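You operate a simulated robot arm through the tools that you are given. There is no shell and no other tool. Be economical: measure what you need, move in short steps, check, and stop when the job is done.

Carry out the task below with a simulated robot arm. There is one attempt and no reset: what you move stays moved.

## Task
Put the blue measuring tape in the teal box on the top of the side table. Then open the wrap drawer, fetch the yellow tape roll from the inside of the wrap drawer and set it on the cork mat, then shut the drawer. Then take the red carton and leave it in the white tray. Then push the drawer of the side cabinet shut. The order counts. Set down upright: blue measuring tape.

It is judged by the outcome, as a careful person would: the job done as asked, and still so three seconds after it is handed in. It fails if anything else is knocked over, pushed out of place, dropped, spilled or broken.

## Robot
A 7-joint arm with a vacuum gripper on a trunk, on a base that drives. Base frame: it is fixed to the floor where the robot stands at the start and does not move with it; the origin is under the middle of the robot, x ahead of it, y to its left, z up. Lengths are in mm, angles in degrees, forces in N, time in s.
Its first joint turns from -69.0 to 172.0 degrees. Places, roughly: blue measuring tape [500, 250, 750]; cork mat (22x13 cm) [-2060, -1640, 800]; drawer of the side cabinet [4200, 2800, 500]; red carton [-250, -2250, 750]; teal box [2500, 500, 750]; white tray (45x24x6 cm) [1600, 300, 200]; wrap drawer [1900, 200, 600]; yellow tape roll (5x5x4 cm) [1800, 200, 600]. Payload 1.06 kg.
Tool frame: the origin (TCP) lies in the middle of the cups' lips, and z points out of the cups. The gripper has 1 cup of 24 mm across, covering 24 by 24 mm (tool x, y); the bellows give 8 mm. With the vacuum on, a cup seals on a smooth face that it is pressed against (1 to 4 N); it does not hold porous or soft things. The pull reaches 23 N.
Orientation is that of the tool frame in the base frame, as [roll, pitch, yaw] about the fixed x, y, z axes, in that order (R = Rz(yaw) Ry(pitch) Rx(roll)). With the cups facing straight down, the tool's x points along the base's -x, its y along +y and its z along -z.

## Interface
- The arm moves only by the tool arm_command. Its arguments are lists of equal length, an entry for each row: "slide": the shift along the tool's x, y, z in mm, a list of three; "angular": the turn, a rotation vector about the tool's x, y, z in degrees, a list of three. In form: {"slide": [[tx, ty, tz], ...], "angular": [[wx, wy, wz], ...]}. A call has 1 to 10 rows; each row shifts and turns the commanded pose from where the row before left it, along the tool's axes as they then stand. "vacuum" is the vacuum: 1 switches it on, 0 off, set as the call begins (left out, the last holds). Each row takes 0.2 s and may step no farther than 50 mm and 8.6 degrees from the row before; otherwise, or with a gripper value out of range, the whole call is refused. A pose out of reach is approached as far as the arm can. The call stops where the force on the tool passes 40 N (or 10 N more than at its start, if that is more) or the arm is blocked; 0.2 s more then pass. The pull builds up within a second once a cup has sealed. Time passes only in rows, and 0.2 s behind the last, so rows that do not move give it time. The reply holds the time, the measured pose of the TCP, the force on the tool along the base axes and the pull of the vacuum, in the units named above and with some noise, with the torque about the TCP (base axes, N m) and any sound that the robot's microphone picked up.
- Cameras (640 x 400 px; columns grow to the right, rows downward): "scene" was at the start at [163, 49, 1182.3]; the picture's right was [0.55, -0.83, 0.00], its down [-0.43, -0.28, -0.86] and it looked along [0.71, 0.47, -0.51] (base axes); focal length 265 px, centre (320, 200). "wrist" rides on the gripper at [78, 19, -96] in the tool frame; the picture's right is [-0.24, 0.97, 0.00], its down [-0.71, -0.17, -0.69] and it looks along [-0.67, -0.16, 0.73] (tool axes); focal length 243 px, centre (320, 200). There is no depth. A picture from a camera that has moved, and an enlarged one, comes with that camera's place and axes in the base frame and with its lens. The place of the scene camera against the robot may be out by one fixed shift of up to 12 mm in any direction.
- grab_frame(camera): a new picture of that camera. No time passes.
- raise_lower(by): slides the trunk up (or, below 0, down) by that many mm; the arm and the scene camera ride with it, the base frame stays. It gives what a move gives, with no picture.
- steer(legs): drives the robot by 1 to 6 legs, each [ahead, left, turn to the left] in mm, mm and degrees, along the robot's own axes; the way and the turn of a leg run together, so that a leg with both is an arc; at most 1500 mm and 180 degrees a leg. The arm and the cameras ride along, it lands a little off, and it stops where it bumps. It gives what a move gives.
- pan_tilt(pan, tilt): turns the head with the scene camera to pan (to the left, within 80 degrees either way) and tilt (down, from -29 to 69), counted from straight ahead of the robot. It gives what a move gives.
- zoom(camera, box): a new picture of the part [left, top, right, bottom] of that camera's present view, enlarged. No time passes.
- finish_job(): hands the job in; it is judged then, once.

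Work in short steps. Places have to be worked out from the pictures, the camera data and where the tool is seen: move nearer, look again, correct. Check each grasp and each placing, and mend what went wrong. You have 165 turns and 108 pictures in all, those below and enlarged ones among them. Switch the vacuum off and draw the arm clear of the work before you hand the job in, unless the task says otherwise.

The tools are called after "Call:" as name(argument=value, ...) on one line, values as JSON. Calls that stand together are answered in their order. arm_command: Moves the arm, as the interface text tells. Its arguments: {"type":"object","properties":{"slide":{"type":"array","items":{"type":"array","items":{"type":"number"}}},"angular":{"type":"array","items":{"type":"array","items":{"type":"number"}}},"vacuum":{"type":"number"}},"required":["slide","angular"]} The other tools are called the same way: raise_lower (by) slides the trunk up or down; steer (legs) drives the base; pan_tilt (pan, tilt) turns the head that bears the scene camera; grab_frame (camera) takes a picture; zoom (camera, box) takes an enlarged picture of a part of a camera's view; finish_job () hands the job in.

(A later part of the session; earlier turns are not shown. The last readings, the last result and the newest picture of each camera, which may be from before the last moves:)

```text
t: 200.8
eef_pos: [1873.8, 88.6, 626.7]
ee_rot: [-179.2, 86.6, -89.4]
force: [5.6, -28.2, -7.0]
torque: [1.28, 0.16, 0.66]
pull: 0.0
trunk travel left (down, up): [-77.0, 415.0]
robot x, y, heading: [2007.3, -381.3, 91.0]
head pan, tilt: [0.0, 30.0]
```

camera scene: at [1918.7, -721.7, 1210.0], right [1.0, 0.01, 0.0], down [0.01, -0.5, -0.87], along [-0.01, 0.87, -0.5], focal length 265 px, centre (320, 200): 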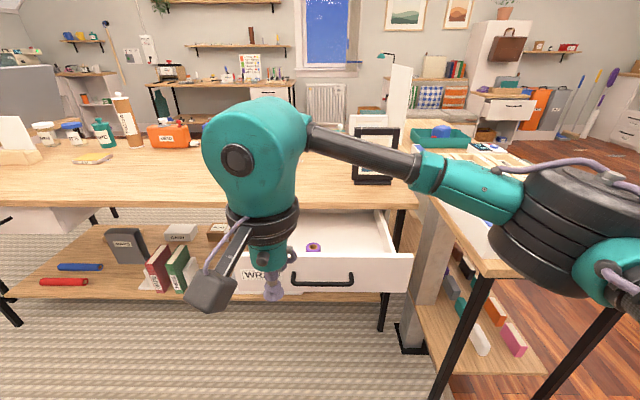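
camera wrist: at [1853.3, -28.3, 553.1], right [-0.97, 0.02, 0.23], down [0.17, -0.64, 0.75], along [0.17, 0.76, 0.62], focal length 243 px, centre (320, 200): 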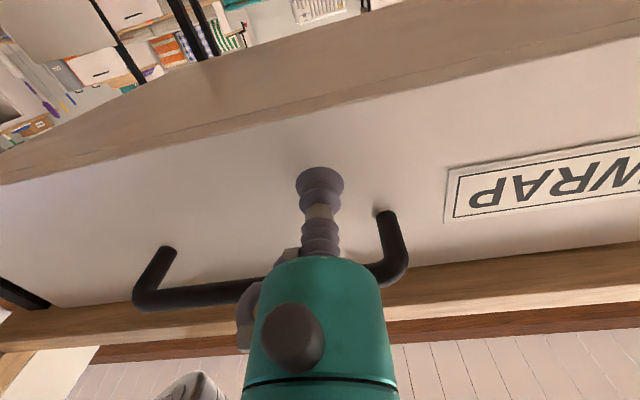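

Firm resistance: the drawer is at its stop. I back off and verify.

Call:
steer(legs=[[-350, 0, 0]])

Call:
raise_lower(by=320)

Call:
grab_frame(camera="wrist")

Call:
arm_command(slide=[[0, 0, 0], [0, 0, 0], [0, 0, 0], [0, 0, 0], [0, 0, 0], [0, 0, 0], [0, 0, 0], [0, 0, 0], [0, 0, 0], [0, 0, 0]], angular=[[0, 8.5, 0], [0, 8.5, 0], [0, 8.5, 0], [0, 8.5, 0], [0, 8.5, 0], [0, 8.5, 0], [0, 8.5, 0], [0, 8.5, 0], [0, 8.5, 0], [0, 8.5, 0]])

Call:
grab_frame(camera="scene")

```text
t: 203.1
eef_pos: [1878.1, -257.3, 625.6]
ee_rot: [-179.1, 86.4, -89.4]
force: [0.5, -0.3, -0.4]
torque: [-0.02, 0.0, -0.01]
pull: 0.1
trunk travel left (down, up): [-77.0, 415.0]
robot x, y, heading: [2013.2, -728.9, 90.7]
head pan, tilt: [0.0, 30.0]
```

```text
t: 206.2
eef_pos: [1878.4, -257.2, 945.5]
ee_rot: [-179.1, 86.5, -89.5]
force: [0.2, -0.3, -0.5]
torque: [-0.03, -0.02, 0.0]
pull: 0.0
trunk travel left (down, up): [-397.0, 95.0]
robot x, y, heading: [2013.4, -727.5, 90.6]
head pan, tilt: [0.0, 30.0]
```

```text
41 pictures are left
camera wrist: at [1859.0, -356.6, 872.5], right [-0.97, 0.02, 0.23], down [0.17, -0.64, 0.75], along [0.17, 0.77, 0.62], focal length 243 px, centre (320, 200)
```

wrist: 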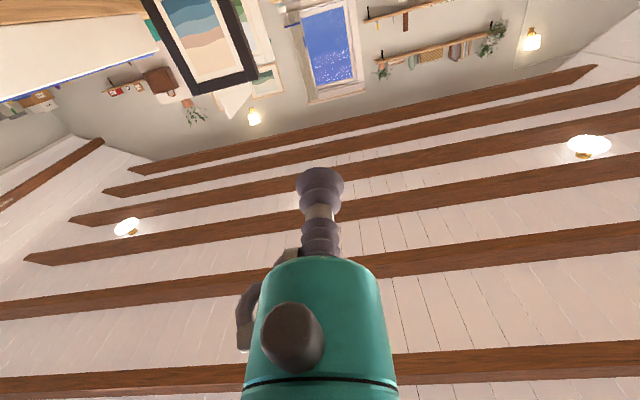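

```text
t: 208.4
eef_pos: [1878.1, -257.1, 945.6]
ee_rot: [-180.0, 1.5, -90.3]
force: [-0.3, 0.5, -0.3]
torque: [0.03, 0.0, 0.05]
pull: 0.0
trunk travel left (down, up): [-397.0, 95.0]
robot x, y, heading: [2011.7, -726.4, 90.7]
head pan, tilt: [0.0, 30.0]
```

```text
40 pictures are left
camera scene: at [2006.1, -563.6, 1234.4], right [1.0, 0.01, 0.0], down [0.01, -0.5, -0.87], along [-0.01, 0.87, -0.5], focal length 265 px, centre (320, 200)
```

scene: 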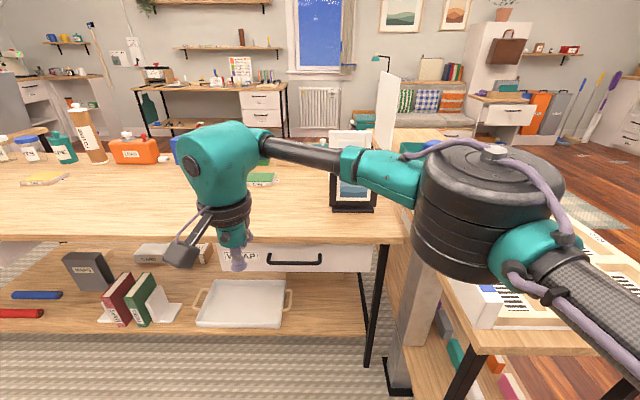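

The wrap drawer is shut and the tape still sits in the teal box. Now I drive to the red carton area and look.

Call:
arm_command(slide=[[40, 0, 0], [40, 0, 0], [20, 0, 0]], angular=[[0, 1.5, 0], [0, 0, 0], [0, 0, 0]])

Call:
steer(legs=[[-150, 0, 0], [0, 0, 90], [1400, 0, 0], [820, 0, 0], [0, 0, 90], [420, 0, 0]])

Call:
grab_frame(camera="scene")

```text
t: 209.2
eef_pos: [1878.1, -356.6, 944.3]
ee_rot: [-180.0, 0.0, -90.4]
force: [0.5, -0.2, 0.2]
torque: [-0.01, 0.0, 0.0]
pull: 0.0
trunk travel left (down, up): [-397.0, 95.0]
robot x, y, heading: [2014.1, -731.4, 90.6]
head pan, tilt: [0.0, 30.0]
```

```text
t: 230.9
eef_pos: [-56.2, -1687.6, 943.0]
ee_rot: [-179.9, 0.0, 89.6]
force: [-0.8, -0.7, 0.0]
torque: [0.01, 0.01, 0.0]
pull: 0.1
trunk travel left (down, up): [-397.0, 95.0]
robot x, y, heading: [-188.0, -1311.3, -89.2]
head pan, tilt: [0.0, 30.0]
```

```text
39 pictures are left
camera scene: at [-188.6, -1482.1, 1234.4], right [-1.0, -0.01, 0.0], down [-0.01, 0.5, -0.87], along [0.01, -0.87, -0.5], focal length 265 px, centre (320, 200)
```

scene: 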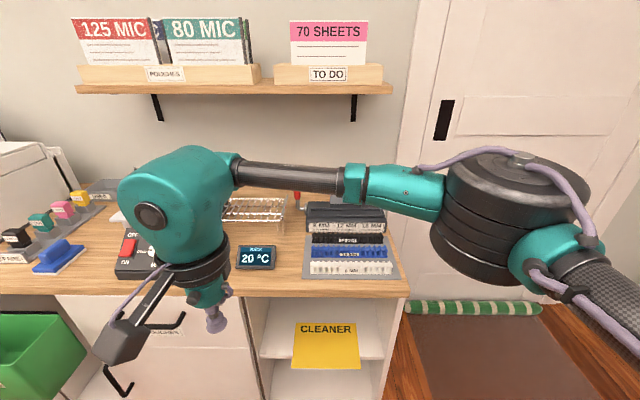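

The carton isn't obvious; I check the wrist camera and a zoom.

Call:
grab_frame(camera="wrist")

Call:
zoom(camera="scene", box=[220, 140, 420, 290])

```text
38 pictures are left
camera wrist: at [-36.1, -1608.9, 1039.2], right [0.97, -0.24, 0.0], down [-0.18, -0.71, 0.69], along [-0.17, -0.66, -0.73], focal length 243 px, centre (320, 200)
```

wrist: 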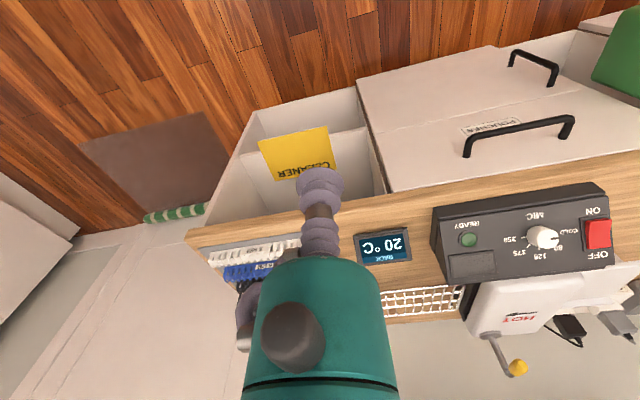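

```text
2.67 times, centred on (320, 215) of scene
camera zoom: at [-188.6, -1482.1, 1234.4], right [-1.0, -0.01, 0.0], down [-0.01, 0.5, -0.87], along [0.01, -0.87, -0.5], focal length 706 px, centre (320, 160)
```

zoom: 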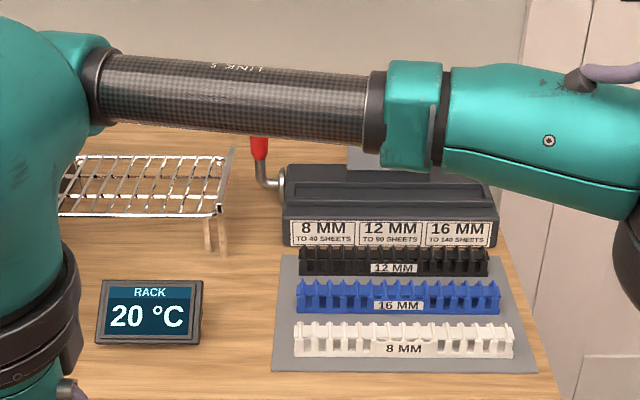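

Not visible yet; I shift the robot sideways to see the parts hidden by the arm.

Call:
steer(legs=[[0, -320, 0]])

Call:
pan_tilt(pan=25, tilt=25)

Call:
grab_frame(camera="scene")

```text
t: 233.1
eef_pos: [-375.1, -1690.7, 943.2]
ee_rot: [-179.9, 0.0, 89.8]
force: [0.2, 0.0, 0.0]
torque: [0.04, -0.02, -0.03]
pull: 0.1
trunk travel left (down, up): [-397.0, 95.0]
robot x, y, heading: [-504.3, -1321.0, -89.3]
head pan, tilt: [0.0, 30.0]
```

```text
t: 234.0
eef_pos: [-374.7, -1690.8, 944.2]
ee_rot: [-179.9, 0.0, 89.9]
force: [0.0, 0.1, -0.1]
torque: [-0.01, 0.02, -0.02]
pull: 0.2
trunk travel left (down, up): [-397.0, 95.0]
robot x, y, heading: [-507.7, -1318.7, -89.0]
head pan, tilt: [25.0, 25.0]
```

```text
36 pictures are left
camera scene: at [-469.3, -1478.5, 1242.4], right [-0.9, -0.44, 0.0], down [-0.18, 0.38, -0.91], along [0.39, -0.82, -0.42], focal length 265 px, centre (320, 200)
```

scene: 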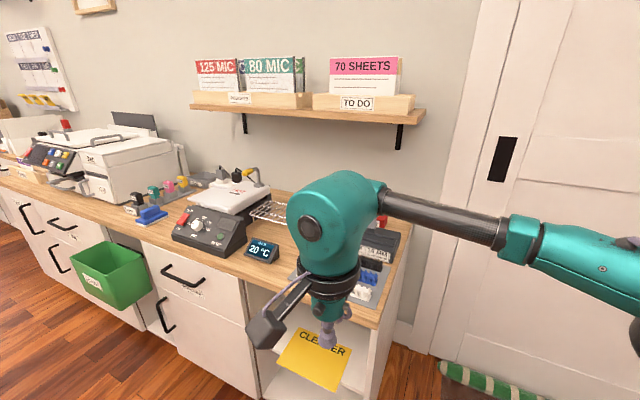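

I check the wrist view from here, which looks at the machine's area.

Call:
grab_frame(camera="wrist")

```text
35 pictures are left
camera wrist: at [-355.1, -1612.3, 1039.3], right [0.97, -0.24, 0.0], down [-0.17, -0.71, 0.69], along [-0.16, -0.67, -0.73], focal length 243 px, centre (320, 200)
```

wrist: 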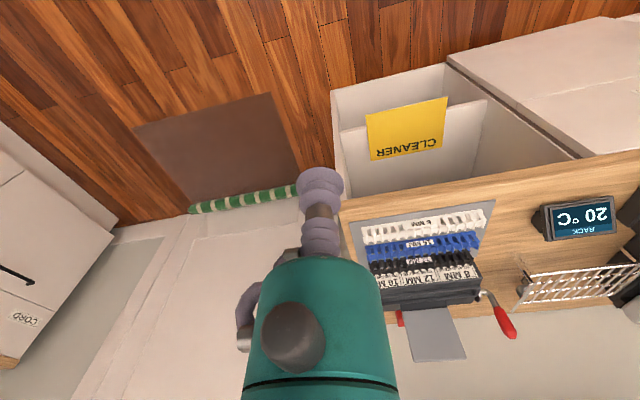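

A red bit peeks out behind the binding machine. I zoom on it.

Call:
zoom(camera="wrist", box=[340, 230, 540, 355])

```text
3.20 times, centred on (440, 292) of wrist
camera zoom: at [-355.1, -1612.3, 1039.3], right [0.97, -0.24, 0.0], down [-0.17, -0.71, 0.69], along [-0.16, -0.67, -0.73], focal length 776 px, centre (-64, -96)
```

zoom: 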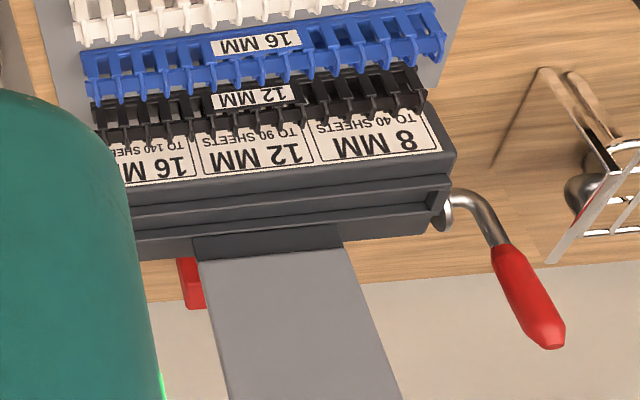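

The carton stands behind the machine near the counter's −x end, under a wall shelf. I'll approach from the counter's end, facing +x. I drive there and look.

Call:
steer(legs=[[0, -480, 0], [560, 0, 0], [0, 0, 90]])

Call:
pan_tilt(pan=-15, tilt=25)

Call:
grab_frame(camera="scene")

```text
t: 243.4
eef_pos: [-602.1, -1756.3, 943.6]
ee_rot: [-179.9, 0.1, -180.0]
force: [0.3, 0.1, 0.7]
torque: [0.02, 0.02, -0.05]
pull: 0.1
trunk travel left (down, up): [-397.0, 95.0]
robot x, y, heading: [-974.3, -1890.8, 1.0]
head pan, tilt: [25.0, 25.0]
```

```text
t: 244.5
eef_pos: [-601.1, -1755.5, 943.2]
ee_rot: [-179.9, -0.1, -180.0]
force: [-0.4, -0.6, 1.1]
torque: [0.02, -0.01, 0.01]
pull: 0.1
trunk travel left (down, up): [-397.0, 95.0]
robot x, y, heading: [-969.9, -1890.3, 0.9]
head pan, tilt: [-15.0, 25.0]
```

```text
33 pictures are left
camera scene: at [-810.7, -1911.4, 1242.4], right [-0.24, -0.97, 0.0], down [-0.41, 0.1, -0.91], along [0.88, -0.22, -0.42], focal length 265 px, centre (320, 200)
```

scene: 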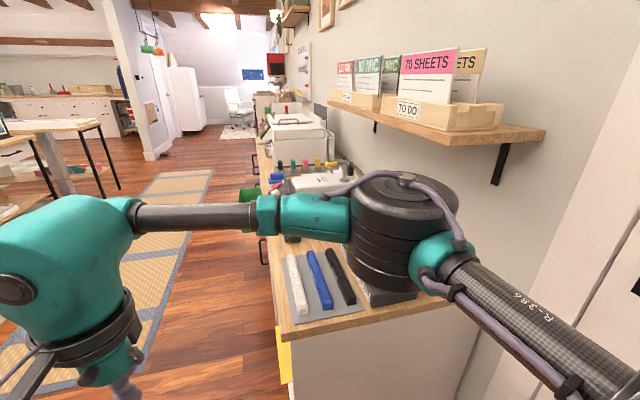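

The counter (z≈720) ends at x≈−390, corner y≈−1917, wall shelf at y<−2310. I raise the trunk and take a diagonal stance at that corner, heading about −40°.

Call:
raise_lower(by=60)

Call:
steer(legs=[[270, -90, 0], [0, 0, -41]])

Call:
grab_frame(camera="wrist")

Call:
grab_frame(camera="scene")

```text
t: 245.5
eef_pos: [-601.8, -1755.0, 1003.1]
ee_rot: [-179.9, -0.1, 179.9]
force: [-0.5, 0.3, 0.0]
torque: [0.0, -0.02, 0.01]
pull: 0.1
trunk travel left (down, up): [-457.0, 35.0]
robot x, y, heading: [-971.1, -1890.3, 1.1]
head pan, tilt: [-15.0, 25.0]
```

```text
t: 249.4
eef_pos: [-331.9, -2115.7, 1002.2]
ee_rot: [-179.9, 0.1, 139.0]
force: [-0.9, -0.9, -0.1]
torque: [0.03, 0.02, 0.04]
pull: 0.2
trunk travel left (down, up): [-457.0, 35.0]
robot x, y, heading: [-700.4, -1974.4, -39.9]
head pan, tilt: [-15.0, 25.0]
```

```text
32 pictures are left
camera wrist: at [-378.9, -2050.0, 1099.3], right [0.81, 0.58, 0.0], down [0.42, -0.59, 0.69], along [0.4, -0.56, -0.73], focal length 243 px, centre (320, 200)
```

wrist: 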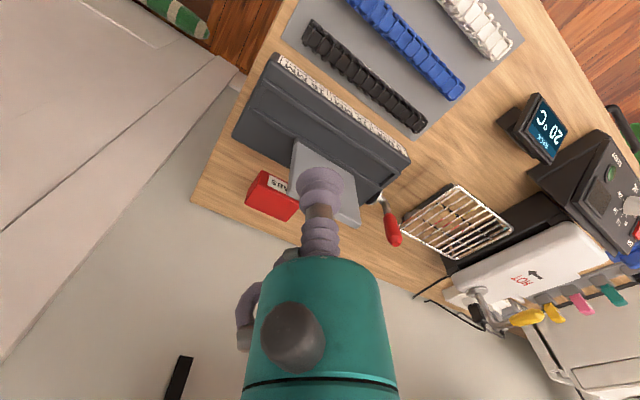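

```text
31 pictures are left
camera scene: at [-620.8, -2075.9, 1312.7], right [-0.82, -0.57, 0.0], down [-0.24, 0.35, -0.91], along [0.52, -0.74, -0.42], focal length 265 px, centre (320, 200)
```

scene: 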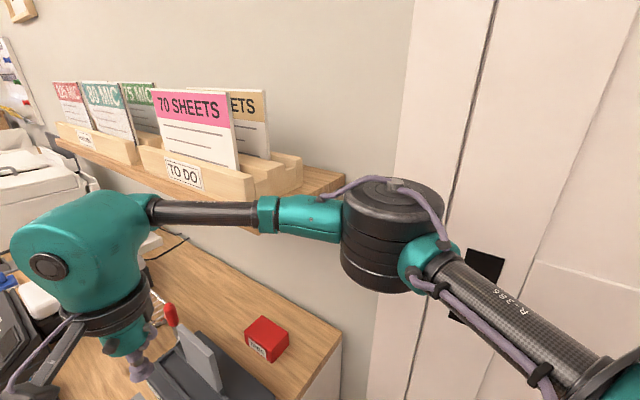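

The red carton sits at about [−275, −2350], top ≈785 (≈70×57×60 mm). A top pick fits under the shelf if I stay low. I lower 100, drive 60 ahead and look again.

Call:
raise_lower(by=-90)

Call:
steer(legs=[[60, 0, 0]])

Call:
arm_command(slide=[[-27.4, -28.2, 0], [-27.4, -28.2, 0], [-27.4, -28.2, 0]], angular=[[0, 0, 0], [0, 0, 0], [0, 0, 0]])

Call:
grab_frame(camera="wrist")

Call:
grab_frame(camera="scene")

```text
t: 250.7
eef_pos: [-332.1, -2115.3, 912.2]
ee_rot: [180.0, 0.1, 139.0]
force: [-0.2, -0.4, -0.1]
torque: [-0.03, -0.03, 0.0]
pull: 0.1
trunk travel left (down, up): [-367.0, 125.0]
robot x, y, heading: [-705.5, -1973.3, -40.0]
head pan, tilt: [-15.0, 25.0]
```

```text
t: 251.6
eef_pos: [-286.2, -2153.8, 914.4]
ee_rot: [-179.9, 0.1, 139.1]
force: [0.1, -0.5, 0.3]
torque: [0.09, 0.03, 0.02]
pull: 0.1
trunk travel left (down, up): [-367.0, 125.0]
robot x, y, heading: [-651.9, -2014.3, -39.8]
head pan, tilt: [-15.0, 25.0]
```

```text
t: 252.4
eef_pos: [-278.0, -2271.4, 910.4]
ee_rot: [-179.6, -0.2, 139.2]
force: [-0.3, -0.7, 0.3]
torque: [0.0, -0.01, 0.02]
pull: 0.1
trunk travel left (down, up): [-367.0, 125.0]
robot x, y, heading: [-656.2, -2013.8, -39.9]
head pan, tilt: [-15.0, 25.0]
```

```text
30 pictures are left
camera wrist: at [-324.1, -2204.4, 1006.3], right [0.81, 0.58, -0.01], down [0.43, -0.59, 0.68], along [0.39, -0.56, -0.73], focal length 243 px, centre (320, 200)
```

wrist: 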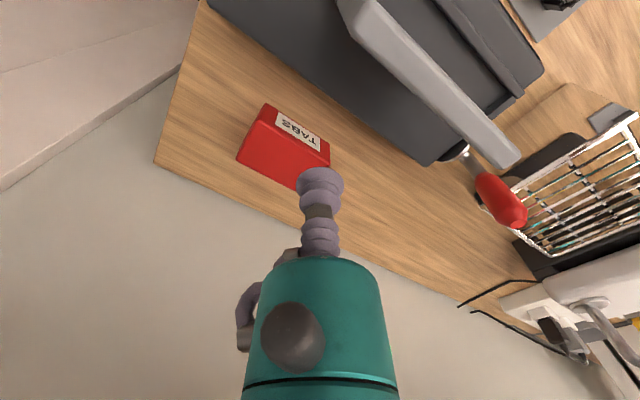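

```text
29 pictures are left
camera scene: at [-537.1, -2143.2, 1209.0], right [-0.82, -0.58, 0.0], down [-0.24, 0.34, -0.91], along [0.52, -0.74, -0.42], focal length 265 px, centre (320, 200)
```

scene: 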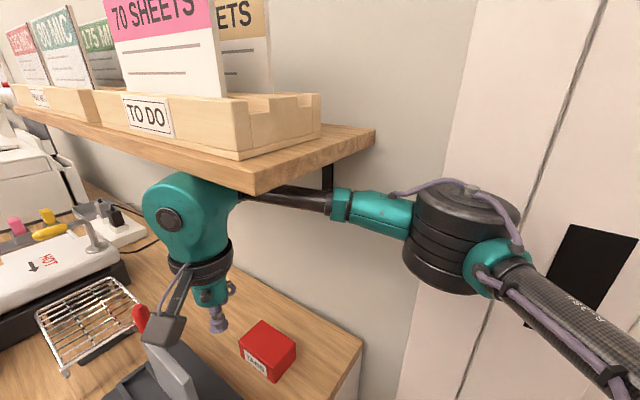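

I zoom in on the carton for a precise centre.

Call:
zoom(camera="wrist", box=[210, 90, 370, 190])

Call:
zoom(camera="scene", box=[180, 290, 340, 390])

```text
4.00 times, centred on (290, 140) of wrist
camera zoom: at [-324.1, -2204.4, 1006.3], right [0.81, 0.58, -0.01], down [0.43, -0.59, 0.68], along [0.39, -0.56, -0.73], focal length 970 px, centre (440, 440)
```

zoom: 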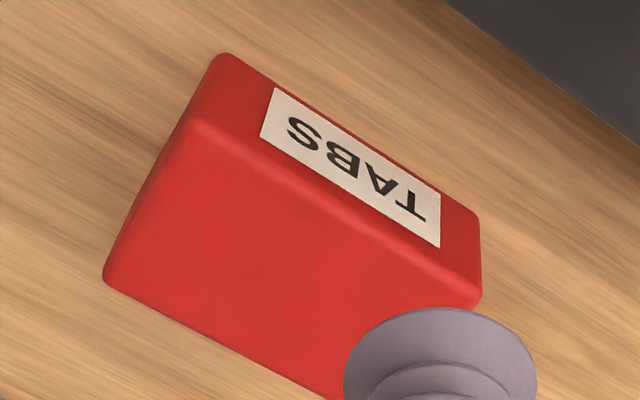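

```text
4.00 times, centred on (260, 340) of scene
camera zoom: at [-537.1, -2143.2, 1209.0], right [-0.82, -0.58, 0.0], down [-0.24, 0.34, -0.91], along [0.52, -0.74, -0.42], focal length 1059 px, centre (560, -360)
```

zoom: 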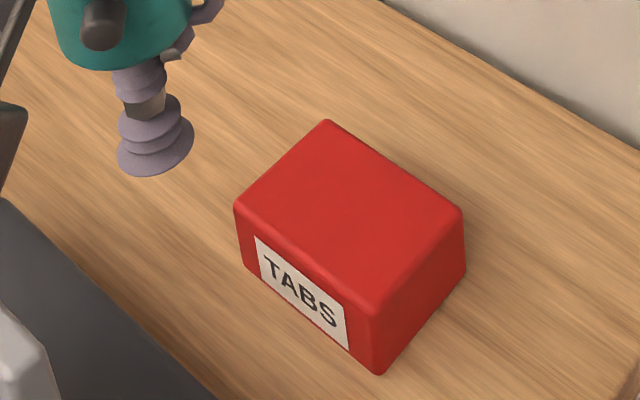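

Both views agree: carton top centre ≈[−277, −2352, 781]. I lower 65 mm first to stay below the shelf, then slide over it and descend with vacuum on.

Call:
raise_lower(by=-65)

Call:
arm_command(slide=[[-27, -30, 0], [-27, -30.7, 0], [0, 0, 15], [0, 0, 15], [0, 0, 12]], angular=[[0, 0, 0], [0, 0, 0], [0, 0, 0], [0, 0, 0], [0, 0, 0]], vacuum=1)

Call:
arm_command(slide=[[0, 0, 5], [0, 0, 5], [0, 0, 4], [0, 0, 4], [0, 0, 3]], angular=[[0, 0, 0], [0, 0, 0], [0, 0, 0], [0, 0, 0], [0, 0, 0]])

Call:
grab_frame(camera="wrist")

```text
t: 253.5
eef_pos: [-279.0, -2272.7, 849.0]
ee_rot: [-179.9, 0.2, 139.0]
force: [0.3, 0.3, 0.3]
torque: [0.01, 0.03, 0.01]
pull: 0.1
trunk travel left (down, up): [-302.0, 190.0]
robot x, y, heading: [-655.8, -2011.9, -39.8]
head pan, tilt: [-15.0, 25.0]
```

```text
t: 254.7
eef_pos: [-277.9, -2354.3, 807.3]
ee_rot: [-179.9, 0.1, 139.2]
force: [-0.6, -0.5, -0.8]
torque: [0.0, -0.02, 0.02]
pull: 0.1
trunk travel left (down, up): [-302.0, 190.0]
robot x, y, heading: [-654.7, -2015.2, -40.0]
head pan, tilt: [-15.0, 25.0]
```

```text
t: 255.9
eef_pos: [-279.0, -2354.2, 786.8]
ee_rot: [-179.9, 0.0, 138.9]
force: [0.4, -0.4, 0.6]
torque: [0.0, 0.05, 0.03]
pull: 22.7
trunk travel left (down, up): [-302.0, 190.0]
robot x, y, heading: [-653.4, -2009.5, -40.0]
head pan, tilt: [-15.0, 25.0]
```

```text
26 pictures are left
camera wrist: at [-325.3, -2287.4, 881.5], right [0.81, 0.58, 0.0], down [0.42, -0.59, 0.69], along [0.4, -0.56, -0.73], focal length 243 px, centre (320, 200)
```

wrist: 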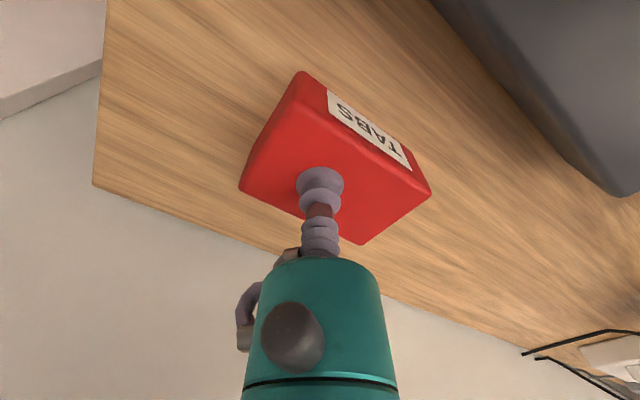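

Sealed on the carton. I lift 50 mm (staying below the shelf) and check the arm's clearance to the wall before withdrawing.

Call:
arm_command(slide=[[0, 0, -5], [0, 0, -15], [0, 0, -20], [0, 0, -12]], angular=[[0, 0, 0], [0, 0, 0], [0, 0, 0], [0, 0, 0]])

Call:
grab_frame(camera="scene")

```text
t: 256.9
eef_pos: [-278.6, -2353.0, 838.1]
ee_rot: [-180.0, -0.1, 139.2]
force: [0.2, 0.1, -1.2]
torque: [0.02, 0.0, -0.02]
pull: 23.0
trunk travel left (down, up): [-302.0, 190.0]
robot x, y, heading: [-654.4, -2013.7, -39.8]
head pan, tilt: [-15.0, 25.0]
```

```text
25 pictures are left
camera scene: at [-527.0, -2154.2, 1144.4], right [-0.82, -0.58, 0.0], down [-0.24, 0.35, -0.91], along [0.52, -0.74, -0.42], focal length 265 px, centre (320, 200)
```

scene: 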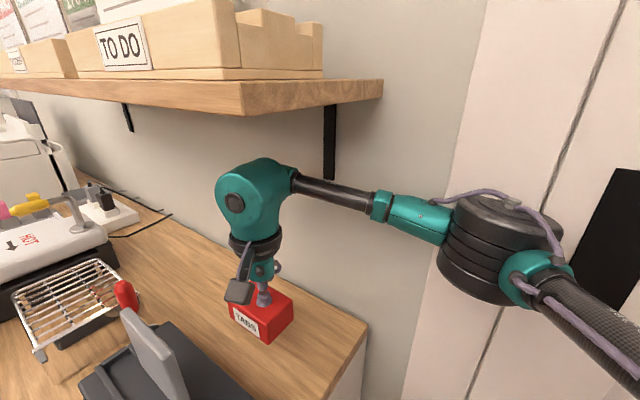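

Held and clear. I withdraw straight along −x, then back off diagonally.

Call:
steer(legs=[[-138, -116, 0], [-300, 0, 0]])

Call:
grab_frame(camera="wrist")

```text
t: 260.0
eef_pos: [-690.0, -2163.7, 838.2]
ee_rot: [-179.9, 0.1, 138.9]
force: [0.8, 0.0, -1.0]
torque: [0.03, 0.03, 0.0]
pull: 23.0
trunk travel left (down, up): [-302.0, 190.0]
robot x, y, heading: [-1070.1, -1821.8, -40.2]
head pan, tilt: [-15.0, 25.0]
```

```text
24 pictures are left
camera wrist: at [-736.9, -2097.2, 933.5], right [0.82, 0.58, 0.0], down [0.42, -0.59, 0.69], along [0.4, -0.56, -0.73], focal length 243 px, centre (320, 200)
```

wrist: 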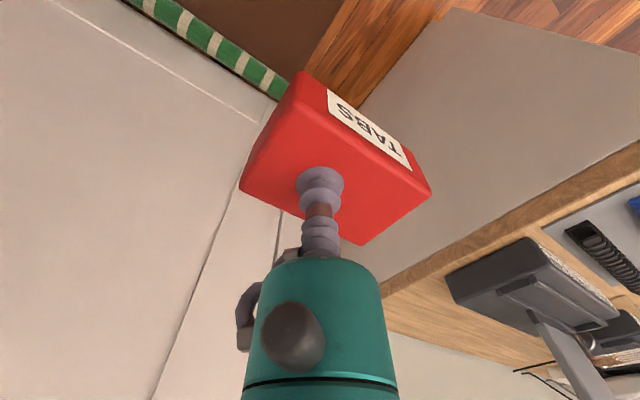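

Carton held. I tuck the arm a bit and drive back to the bench, facing it in front of the tray.

Call:
arm_command(slide=[[40, 0, -10], [40, 20, -10], [30, 20, -10]], angular=[[0, 0, 0], [0, 0, 0], [0, 0, 0]])

Call:
steer(legs=[[0, 0, 130.2], [930, 0, 0], [0, -1450, 0], [0, -1250, 0]])

Call:
pan_tilt(pan=-12, tilt=45)

Call:
grab_frame(camera="scene")

```text
t: 260.8
eef_pos: [-745.1, -2061.9, 867.1]
ee_rot: [-179.9, -0.1, 139.0]
force: [0.6, 0.4, -0.2]
torque: [-0.01, 0.0, -0.02]
pull: 22.6
trunk travel left (down, up): [-302.0, 190.0]
robot x, y, heading: [-1065.0, -1821.6, -40.0]
head pan, tilt: [-15.0, 25.0]
```

```text
t: 283.9
eef_pos: [1604.8, -462.6, 868.1]
ee_rot: [-179.9, -0.1, -89.8]
force: [1.0, 0.3, -0.9]
torque: [-0.04, -0.01, 0.02]
pull: 22.5
trunk travel left (down, up): [-302.0, 190.0]
robot x, y, heading: [1636.5, -861.2, 91.3]
head pan, tilt: [-15.0, 25.0]
```

```text
t: 284.7
eef_pos: [1604.6, -462.9, 868.9]
ee_rot: [-179.9, 0.0, -89.8]
force: [-0.1, -0.4, -0.7]
torque: [0.0, -0.02, 0.0]
pull: 22.8
trunk travel left (down, up): [-302.0, 190.0]
robot x, y, heading: [1640.9, -860.0, 91.1]
head pan, tilt: [-12.0, 45.0]
```

```text
23 pictures are left
camera scene: at [1647.6, -680.7, 1113.9], right [0.98, -0.19, 0.0], down [-0.13, -0.69, -0.71], along [0.13, 0.7, -0.71], focal length 265 px, centre (320, 200)
```

scene: 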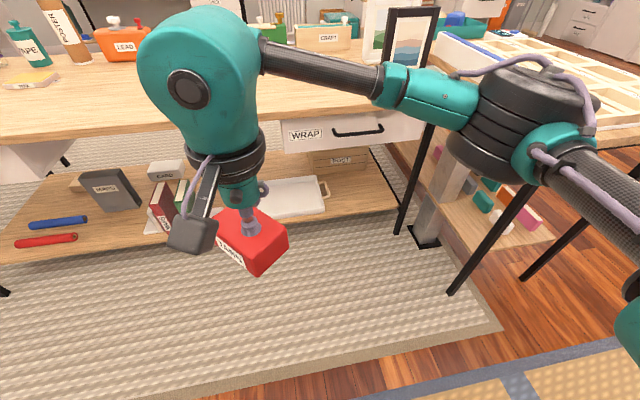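

I lower the trunk here in free space and look at the tray from the wrist camera.

Call:
raise_lower(by=-300)

Call:
arm_command(slide=[[0, 0, 40], [0, 0, 40], [0, 0, 40]], angular=[[0, 0, 0], [0, 0, 0], [0, 0, 0]])

Call:
grab_frame(camera="wrist")

Call:
grab_frame(camera="scene")

```text
t: 287.7
eef_pos: [1604.5, -462.4, 567.7]
ee_rot: [-179.9, 0.0, -89.8]
force: [0.9, 0.3, -0.1]
torque: [-0.03, 0.0, -0.02]
pull: 22.5
trunk travel left (down, up): [-2.0, 490.0]
robot x, y, heading: [1637.8, -862.4, 91.3]
head pan, tilt: [-12.0, 45.0]
```

```text
t: 288.5
eef_pos: [1603.9, -462.3, 446.2]
ee_rot: [180.0, 0.1, -89.8]
force: [0.3, 0.4, -0.9]
torque: [0.01, -0.02, 0.01]
pull: 23.0
trunk travel left (down, up): [-2.0, 490.0]
robot x, y, heading: [1636.2, -858.7, 91.4]
head pan, tilt: [-12.0, 45.0]
```

```text
22 pictures are left
camera wrist: at [1585.9, -540.2, 542.5], right [-0.97, 0.23, 0.0], down [0.17, 0.71, 0.69], along [0.16, 0.67, -0.73], focal length 243 px, centre (320, 200)
```

wrist: 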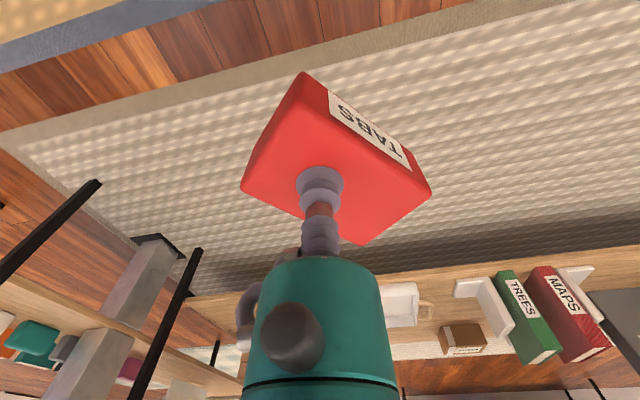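

```text
21 pictures are left
camera scene: at [1645.6, -593.2, 808.3], right [0.98, -0.19, 0.0], down [-0.13, -0.69, -0.71], along [0.13, 0.69, -0.71], focal length 265 px, centre (320, 200)
```

scene: 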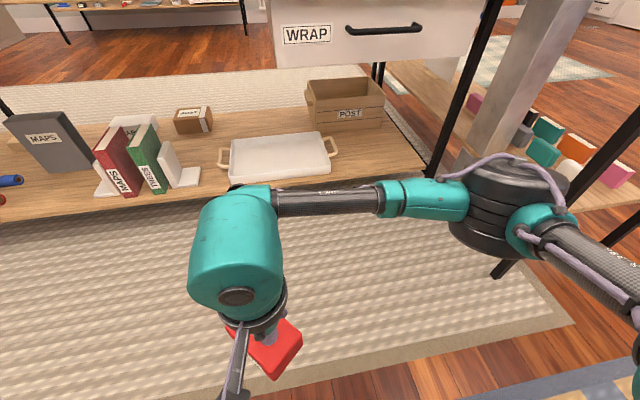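

The tray sits near the shelf front: rim z≈260, centre ≈[1646, 200]. I test in free space whether the arm reaches the low height at this extension.

Call:
arm_command(slide=[[0, 0, 40], [0, 0, 40], [0, 0, 40], [0, 0, 40]], angular=[[0, 0, 0], [0, 0, 0], [0, 0, 0], [0, 0, 0]])

```text
t: 289.5
eef_pos: [1605.8, -460.7, 286.5]
ee_rot: [-180.0, 0.1, -89.8]
force: [0.0, 0.5, -0.8]
torque: [0.01, 0.01, -0.02]
pull: 23.1
trunk travel left (down, up): [-2.0, 490.0]
robot x, y, heading: [1635.9, -857.6, 91.2]
head pan, tilt: [-12.0, 45.0]
```

It reaches. I raise to z≈355 to clear the rim, then drive forward.

Call:
arm_command(slide=[[0, 0, -35], [0, 0, -35]], angular=[[0, 0, 0], [0, 0, 0]])

Call:
steer(legs=[[520, 0, 0]])

Call:
grab_frame(camera="wrist")

Call:
grab_frame(camera="scene")

```text
t: 290.1
eef_pos: [1605.5, -462.3, 357.3]
ee_rot: [-179.9, -0.1, -89.8]
force: [-0.7, -0.2, -0.5]
torque: [-0.02, -0.04, 0.0]
pull: 22.6
trunk travel left (down, up): [-2.0, 490.0]
robot x, y, heading: [1641.9, -860.2, 91.1]
head pan, tilt: [-12.0, 45.0]
```

```text
t: 292.9
eef_pos: [1595.9, 11.7, 348.4]
ee_rot: [-179.7, -1.8, -89.9]
force: [0.4, 0.0, -1.1]
torque: [-0.04, 0.01, 0.02]
pull: 22.9
trunk travel left (down, up): [-2.0, 490.0]
robot x, y, heading: [1625.7, -372.4, 91.0]
head pan, tilt: [-12.0, 45.0]
stopped in leg 1: the robot was blocked; the commanded pose is now the measured one
```

```text
20 pictures are left
camera wrist: at [1577.8, -63.2, 446.9], right [-0.97, 0.23, -0.01], down [0.17, 0.73, 0.66], along [0.16, 0.64, -0.75], focal length 243 px, centre (320, 200)
```

wrist: 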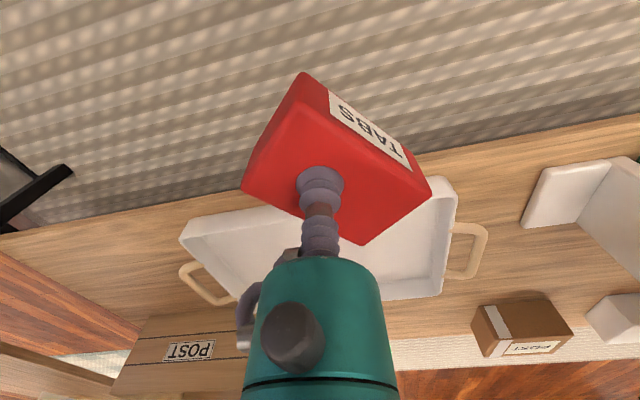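

```text
19 pictures are left
camera scene: at [1636.1, -107.2, 808.2], right [0.98, -0.19, 0.0], down [-0.14, -0.69, -0.71], along [0.14, 0.69, -0.71], focal length 265 px, centre (320, 200)
```

scene: 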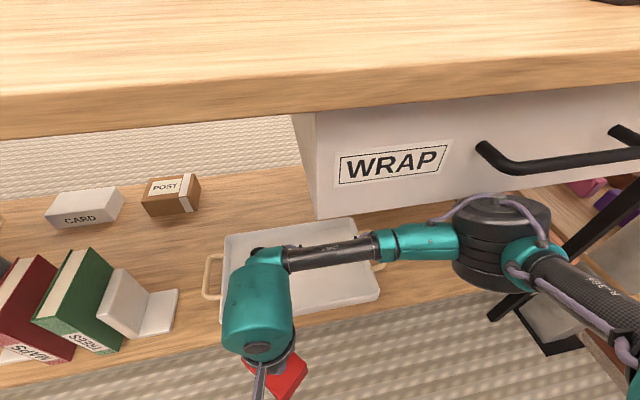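

Blocked: the arm's elbow drum is likely against the drawer front. I back off 60 mm and extend the arm instead to draw the elbow in.

Call:
steer(legs=[[-60, 0, 0]])

Call:
arm_command(slide=[[-35, 0, -2], [-35, 0, -2], [-35, 0, -2], [-35, 0, -2]], angular=[[0, -1.8, 0], [0, 0, 0], [0, 0, 0], [0, 0, 0]])

Call:
grab_frame(camera="scene")

```text
t: 293.9
eef_pos: [1596.9, -47.5, 348.9]
ee_rot: [-179.8, -1.9, -89.8]
force: [-0.2, -0.3, -0.4]
torque: [-0.01, -0.02, 0.02]
pull: 22.5
trunk travel left (down, up): [-2.0, 490.0]
robot x, y, heading: [1624.7, -432.8, 90.5]
head pan, tilt: [-12.0, 45.0]
```

```text
t: 294.9
eef_pos: [1597.5, 93.0, 355.4]
ee_rot: [-179.7, -0.1, -89.9]
force: [-0.4, 0.0, -0.5]
torque: [0.01, 0.01, 0.03]
pull: 22.8
trunk travel left (down, up): [-2.0, 490.0]
robot x, y, heading: [1623.5, -432.6, 90.7]
head pan, tilt: [-12.0, 45.0]
```

```text
18 pictures are left
camera scene: at [1636.9, -166.7, 808.3], right [0.98, -0.19, 0.0], down [-0.14, -0.69, -0.71], along [0.14, 0.69, -0.71], focal length 265 px, centre (320, 200)
```

scene: 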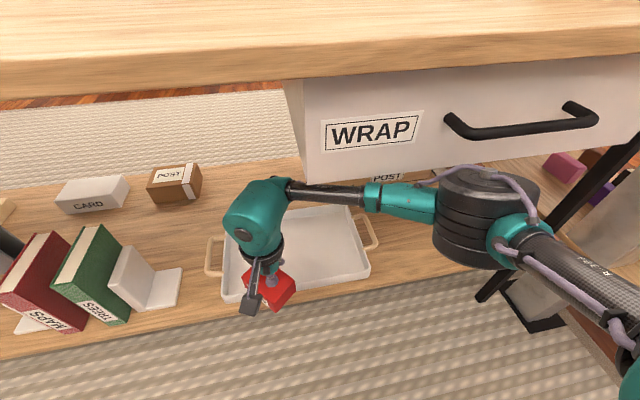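

The arm extends fine; tray interior is about x 1500–1790, y 110–330. I extend further, then nudge forward.

Call:
arm_command(slide=[[-25, 0, 0], [-25, 0, 0], [-25, 0, 0]], angular=[[0, 0, 0], [0, 0, 0], [0, 0, 0]])

Call:
steer(legs=[[20, 0, 0]])

Call:
grab_frame(camera="wrist")

```text
t: 295.7
eef_pos: [1606.4, 157.4, 347.3]
ee_rot: [-179.9, -1.1, -90.5]
force: [-0.4, 0.0, -0.1]
torque: [-0.02, 0.0, 0.02]
pull: 22.5
trunk travel left (down, up): [-2.0, 490.0]
robot x, y, heading: [1625.9, -438.2, 90.7]
head pan, tilt: [-12.0, 45.0]
```

```text
t: 296.5
eef_pos: [1597.5, 169.8, 335.4]
ee_rot: [-179.8, -2.4, -89.7]
force: [0.2, 0.1, 0.3]
torque: [-0.04, -0.02, -0.03]
pull: 22.6
trunk travel left (down, up): [-2.0, 490.0]
robot x, y, heading: [1624.8, -412.6, 90.9]
head pan, tilt: [-12.0, 45.0]
```

```text
17 pictures are left
camera wrist: at [1579.0, 97.2, 435.3], right [-0.97, 0.23, -0.01], down [0.16, 0.74, 0.66], along [0.16, 0.64, -0.76], focal length 243 px, centre (320, 200)
```

wrist: 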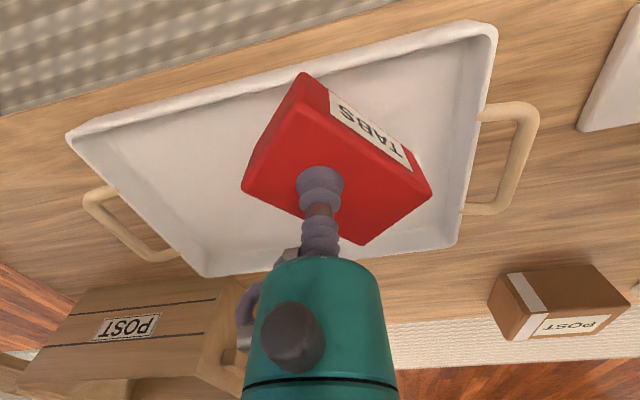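

The carton is over the tray interior. I descend gently to contact.

Call:
arm_command(slide=[[0, 0, 15], [0, 0, 15], [0, 0, 10], [0, 0, 6], [0, 0, 5], [0, 0, 5]], angular=[[0, -2, 0], [0, 0, 0], [0, 0, 0], [0, 0, 0], [0, 0, 0], [0, 0, 0]])

Call:
grab_frame(camera="scene")

```text
t: 297.9
eef_pos: [1596.9, 172.3, 282.1]
ee_rot: [-179.7, -0.3, -89.7]
force: [1.8, 6.6, 15.8]
torque: [-0.22, 0.05, -0.01]
pull: 22.9
trunk travel left (down, up): [-2.0, 490.0]
robot x, y, heading: [1623.0, -415.3, 90.9]
head pan, tilt: [-12.0, 45.0]
```

```text
16 pictures are left
camera scene: at [1636.2, -147.1, 808.6], right [0.98, -0.19, 0.0], down [-0.14, -0.69, -0.71], along [0.14, 0.69, -0.71], focal length 265 px, centre (320, 200)
```

scene: 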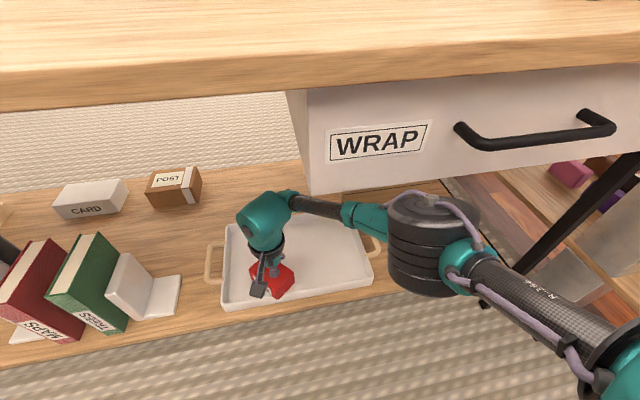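

Contact in the tray. I release and lift straight up.

Call:
arm_command(slide=[[0, 0, -2], [0, 0, 0], [0, 0, 0], [0, 0, 0], [0, 0, 0], [0, 0, -8], [0, 0, -20], [0, 0, -25], [0, 0, -15]], angular=[[0, 0, 0], [0, 0, 0], [0, 0, 0], [0, 0, 0], [0, 0, 0], [0, 0, 0], [0, 0, 0], [0, 0, 0], [0, 0, 0]], vacuum=0)

Call:
grab_frame(camera="wrist")

```text
t: 299.9
eef_pos: [1592.6, 154.0, 332.7]
ee_rot: [-179.5, -2.8, -89.2]
force: [0.5, 0.6, 0.4]
torque: [0.0, 0.0, 0.01]
pull: 0.0
trunk travel left (down, up): [-2.0, 490.0]
robot x, y, heading: [1619.4, -414.2, 90.9]
head pan, tilt: [-12.0, 45.0]
```

```text
15 pictures are left
camera wrist: at [1574.0, 81.5, 431.1], right [-0.98, 0.22, -0.02], down [0.15, 0.74, 0.65], along [0.16, 0.63, -0.76], focal length 243 px, centre (320, 200)
```

wrist: 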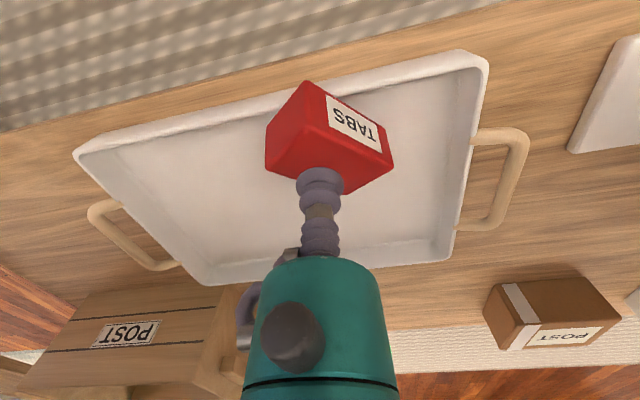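

I check that the carton rests flat and not on the front wall.

Call:
zoom(camera="wrist", box=[230, 50, 430, 210])

```text
2.50 times, centred on (330, 130) of wrist
camera zoom: at [1574.0, 81.5, 431.1], right [-0.98, 0.22, -0.02], down [0.15, 0.74, 0.65], along [0.16, 0.63, -0.76], focal length 606 px, centre (295, 375)
```

zoom: 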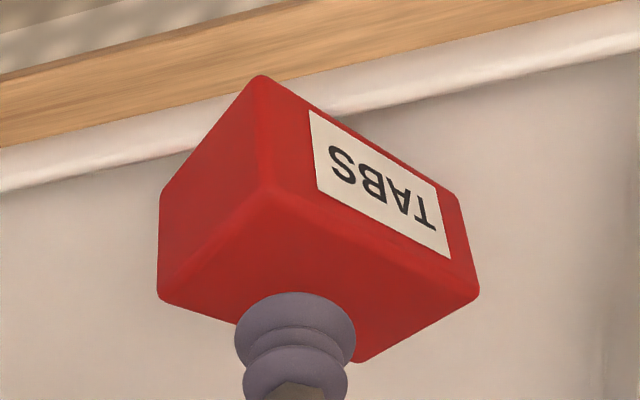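

The front corner may be on the rim; I need a clearer view. I back off and look from the head camera.

Call:
steer(legs=[[-260, 0, 0]])

Call:
zoom(camera="scene", box=[180, 120, 380, 245])

```text
t: 301.8
eef_pos: [1598.3, -92.7, 334.9]
ee_rot: [-179.4, -2.4, -89.4]
force: [-0.4, -0.1, 0.4]
torque: [0.01, 0.0, -0.01]
pull: 0.1
trunk travel left (down, up): [-2.0, 490.0]
robot x, y, heading: [1629.5, -669.6, 90.9]
head pan, tilt: [-12.0, 45.0]
```

```text
3.20 times, centred on (280, 182) of scene
camera zoom: at [1639.0, -396.6, 805.7], right [0.98, -0.19, 0.0], down [-0.14, -0.7, -0.7], along [0.14, 0.69, -0.71], focal length 847 px, centre (448, 256)
```

zoom: 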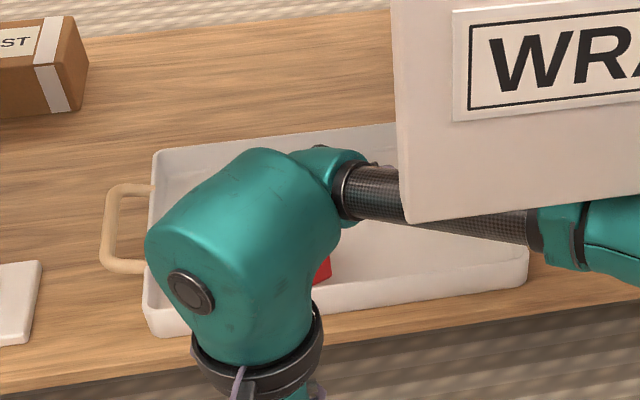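

The hand blocks the view; I retract it.

Call:
arm_command(slide=[[45, 0, 0], [45, 0, 0], [45, 0, 0], [45, 0, 0]], angular=[[0, -2.4, 0], [0, 0, 0], [0, 0, 0], [0, 0, 0]])

Call:
zoom(camera="scene", box=[200, 130, 360, 230])

```text
t: 302.8
eef_pos: [1601.2, -276.6, 341.0]
ee_rot: [-179.4, 0.7, -89.3]
force: [0.0, 0.5, 0.1]
torque: [0.01, -0.02, 0.0]
pull: 0.1
trunk travel left (down, up): [-2.0, 490.0]
robot x, y, heading: [1626.6, -671.0, 90.8]
head pan, tilt: [-12.0, 45.0]
```

```text
4.00 times, centred on (280, 180) of scene
camera zoom: at [1639.9, -403.8, 808.3], right [0.98, -0.19, 0.0], down [-0.14, -0.69, -0.71], along [0.14, 0.69, -0.71], focal length 1059 px, centre (480, 280)
```

zoom: 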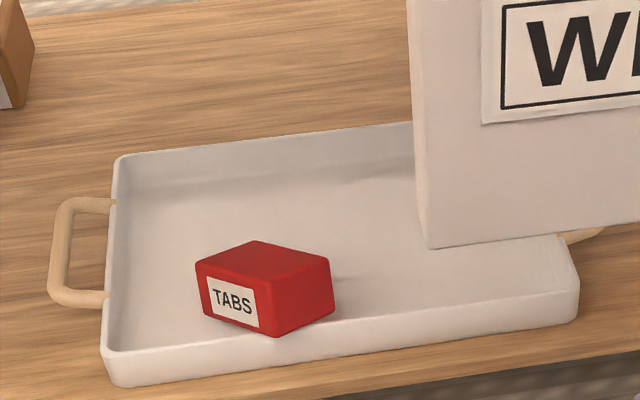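

I zoom tighter on the carton and the front rim.

Call:
zoom(camera="scene", box=[236, 182, 300, 222])

```text
10.00 times, centred on (268, 202) of scene
camera zoom: at [1639.9, -403.8, 808.3], right [0.98, -0.19, 0.0], down [-0.14, -0.69, -0.71], along [0.14, 0.69, -0.71], focal length 2647 px, centre (840, 180)
```

zoom: 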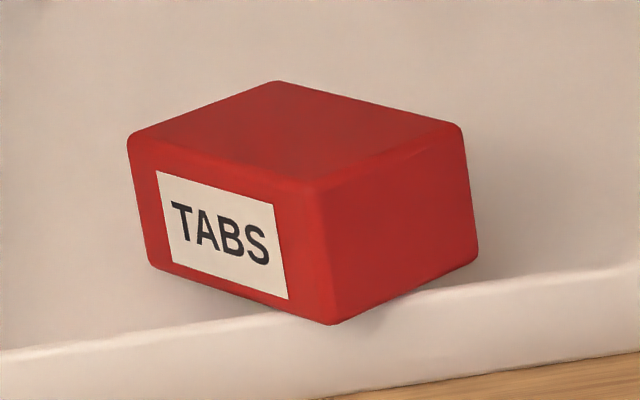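

The carton's corner rests on the front rim (rim z≈225 from the contact height). I'll nudge it inward: extend the arm, lower the cup to z≈252 in front of the carton, and push in +y.

Call:
arm_command(slide=[[-33, 2, 15], [-33, 2, 20], [-33, 2, 25], [-33, 0, 28]], angular=[[0, 0, 0], [0, 0, 0], [0, 0, 0], [0, 0, 0]])

Call:
steer(legs=[[225, 0, 0]])

Call:
grab_frame(camera="wrist")

```text
t: 303.8
eef_pos: [1595.8, -142.4, 254.3]
ee_rot: [-179.6, 0.7, -89.3]
force: [0.3, 0.2, -0.1]
torque: [-0.04, 0.01, 0.01]
pull: 0.0
trunk travel left (down, up): [-2.0, 490.0]
robot x, y, heading: [1630.1, -670.6, 90.9]
head pan, tilt: [-12.0, 45.0]
```

```text
t: 305.5
eef_pos: [1591.9, 83.3, 254.4]
ee_rot: [-179.5, 0.7, -89.5]
force: [-0.5, -0.6, 0.5]
torque: [0.01, 0.01, 0.01]
pull: 0.0
trunk travel left (down, up): [-2.0, 490.0]
robot x, y, heading: [1624.7, -446.1, 90.7]
head pan, tilt: [-12.0, 45.0]
```

```text
10 pictures are left
camera wrist: at [1572.8, 3.7, 348.5], right [-0.97, 0.22, -0.01], down [0.16, 0.7, 0.69], along [0.16, 0.68, -0.72], focal length 243 px, centre (320, 200)
```

wrist: 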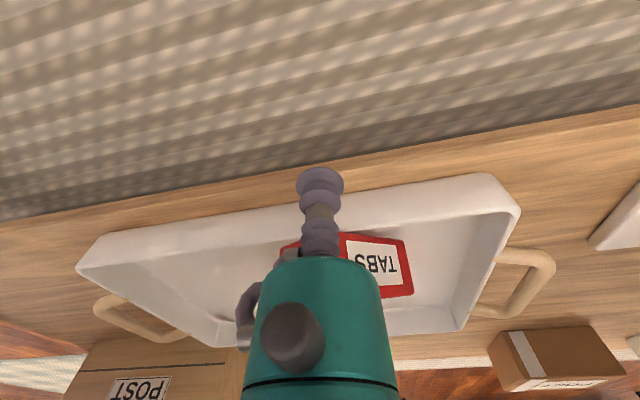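

The cup is in front of the carton's corner. I push +y in small steps.

Call:
arm_command(slide=[[-12, -3, 0], [-12, 0, 0], [-10, 0, 0], [-10, 0, 0], [-10, 0, 0], [-8, 0, 0]], angular=[[0, 0, 0], [0, 0, 0], [0, 0, 0], [0, 0, 0], [0, 0, 0], [0, 0, 0]])

```text
t: 306.9
eef_pos: [1593.8, 145.1, 254.7]
ee_rot: [-179.5, 0.6, -89.4]
force: [-0.8, 0.3, -0.1]
torque: [0.01, -0.01, 0.0]
pull: 0.0
trunk travel left (down, up): [-2.0, 490.0]
robot x, y, heading: [1627.7, -446.6, 90.4]
head pan, tilt: [-12.0, 45.0]
```

No resistance left; I lift, retract and check with one zoomed picture.

Call:
arm_command(slide=[[0, 0, -30], [0, 0, -40], [45, 0, 0], [45, 0, 0], [45, 0, 0], [45, 0, 0]], angular=[[0, 0, 0], [0, 0, 0], [0, 0, 0], [0, 0, 0], [0, 0, 0], [0, 0, 0]])

Call:
steer(legs=[[-220, 0, 0]])

Call:
zoom(camera="scene", box=[200, 130, 360, 230])

```text
t: 308.3
eef_pos: [1595.1, -35.9, 322.7]
ee_rot: [-179.5, 0.7, -89.3]
force: [-1.2, -0.1, -0.2]
torque: [0.01, 0.05, -0.01]
pull: 0.1
trunk travel left (down, up): [-2.0, 490.0]
robot x, y, heading: [1624.4, -445.6, 90.8]
head pan, tilt: [-12.0, 45.0]
```

```text
t: 310.0
eef_pos: [1598.9, -257.3, 322.1]
ee_rot: [-179.6, 0.7, -89.5]
force: [-0.2, -0.4, -0.7]
torque: [-0.02, 0.01, 0.02]
pull: 0.1
trunk travel left (down, up): [-2.0, 490.0]
robot x, y, heading: [1631.2, -665.9, 90.6]
head pan, tilt: [-12.0, 45.0]
```

```text
4.00 times, centred on (280, 180) of scene
camera zoom: at [1640.1, -399.9, 808.3], right [0.98, -0.2, 0.0], down [-0.14, -0.69, -0.71], along [0.14, 0.69, -0.71], focal length 1059 px, centre (480, 280)
```

zoom: 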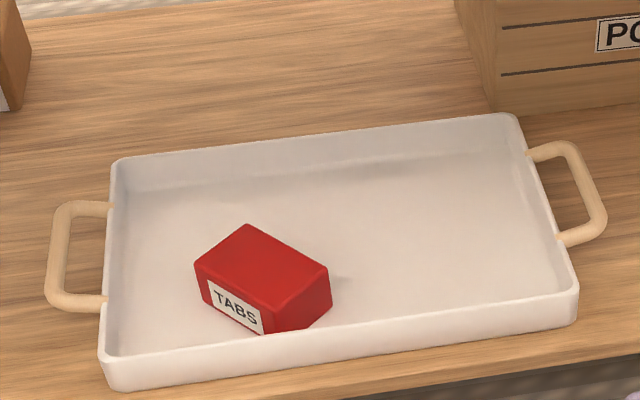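

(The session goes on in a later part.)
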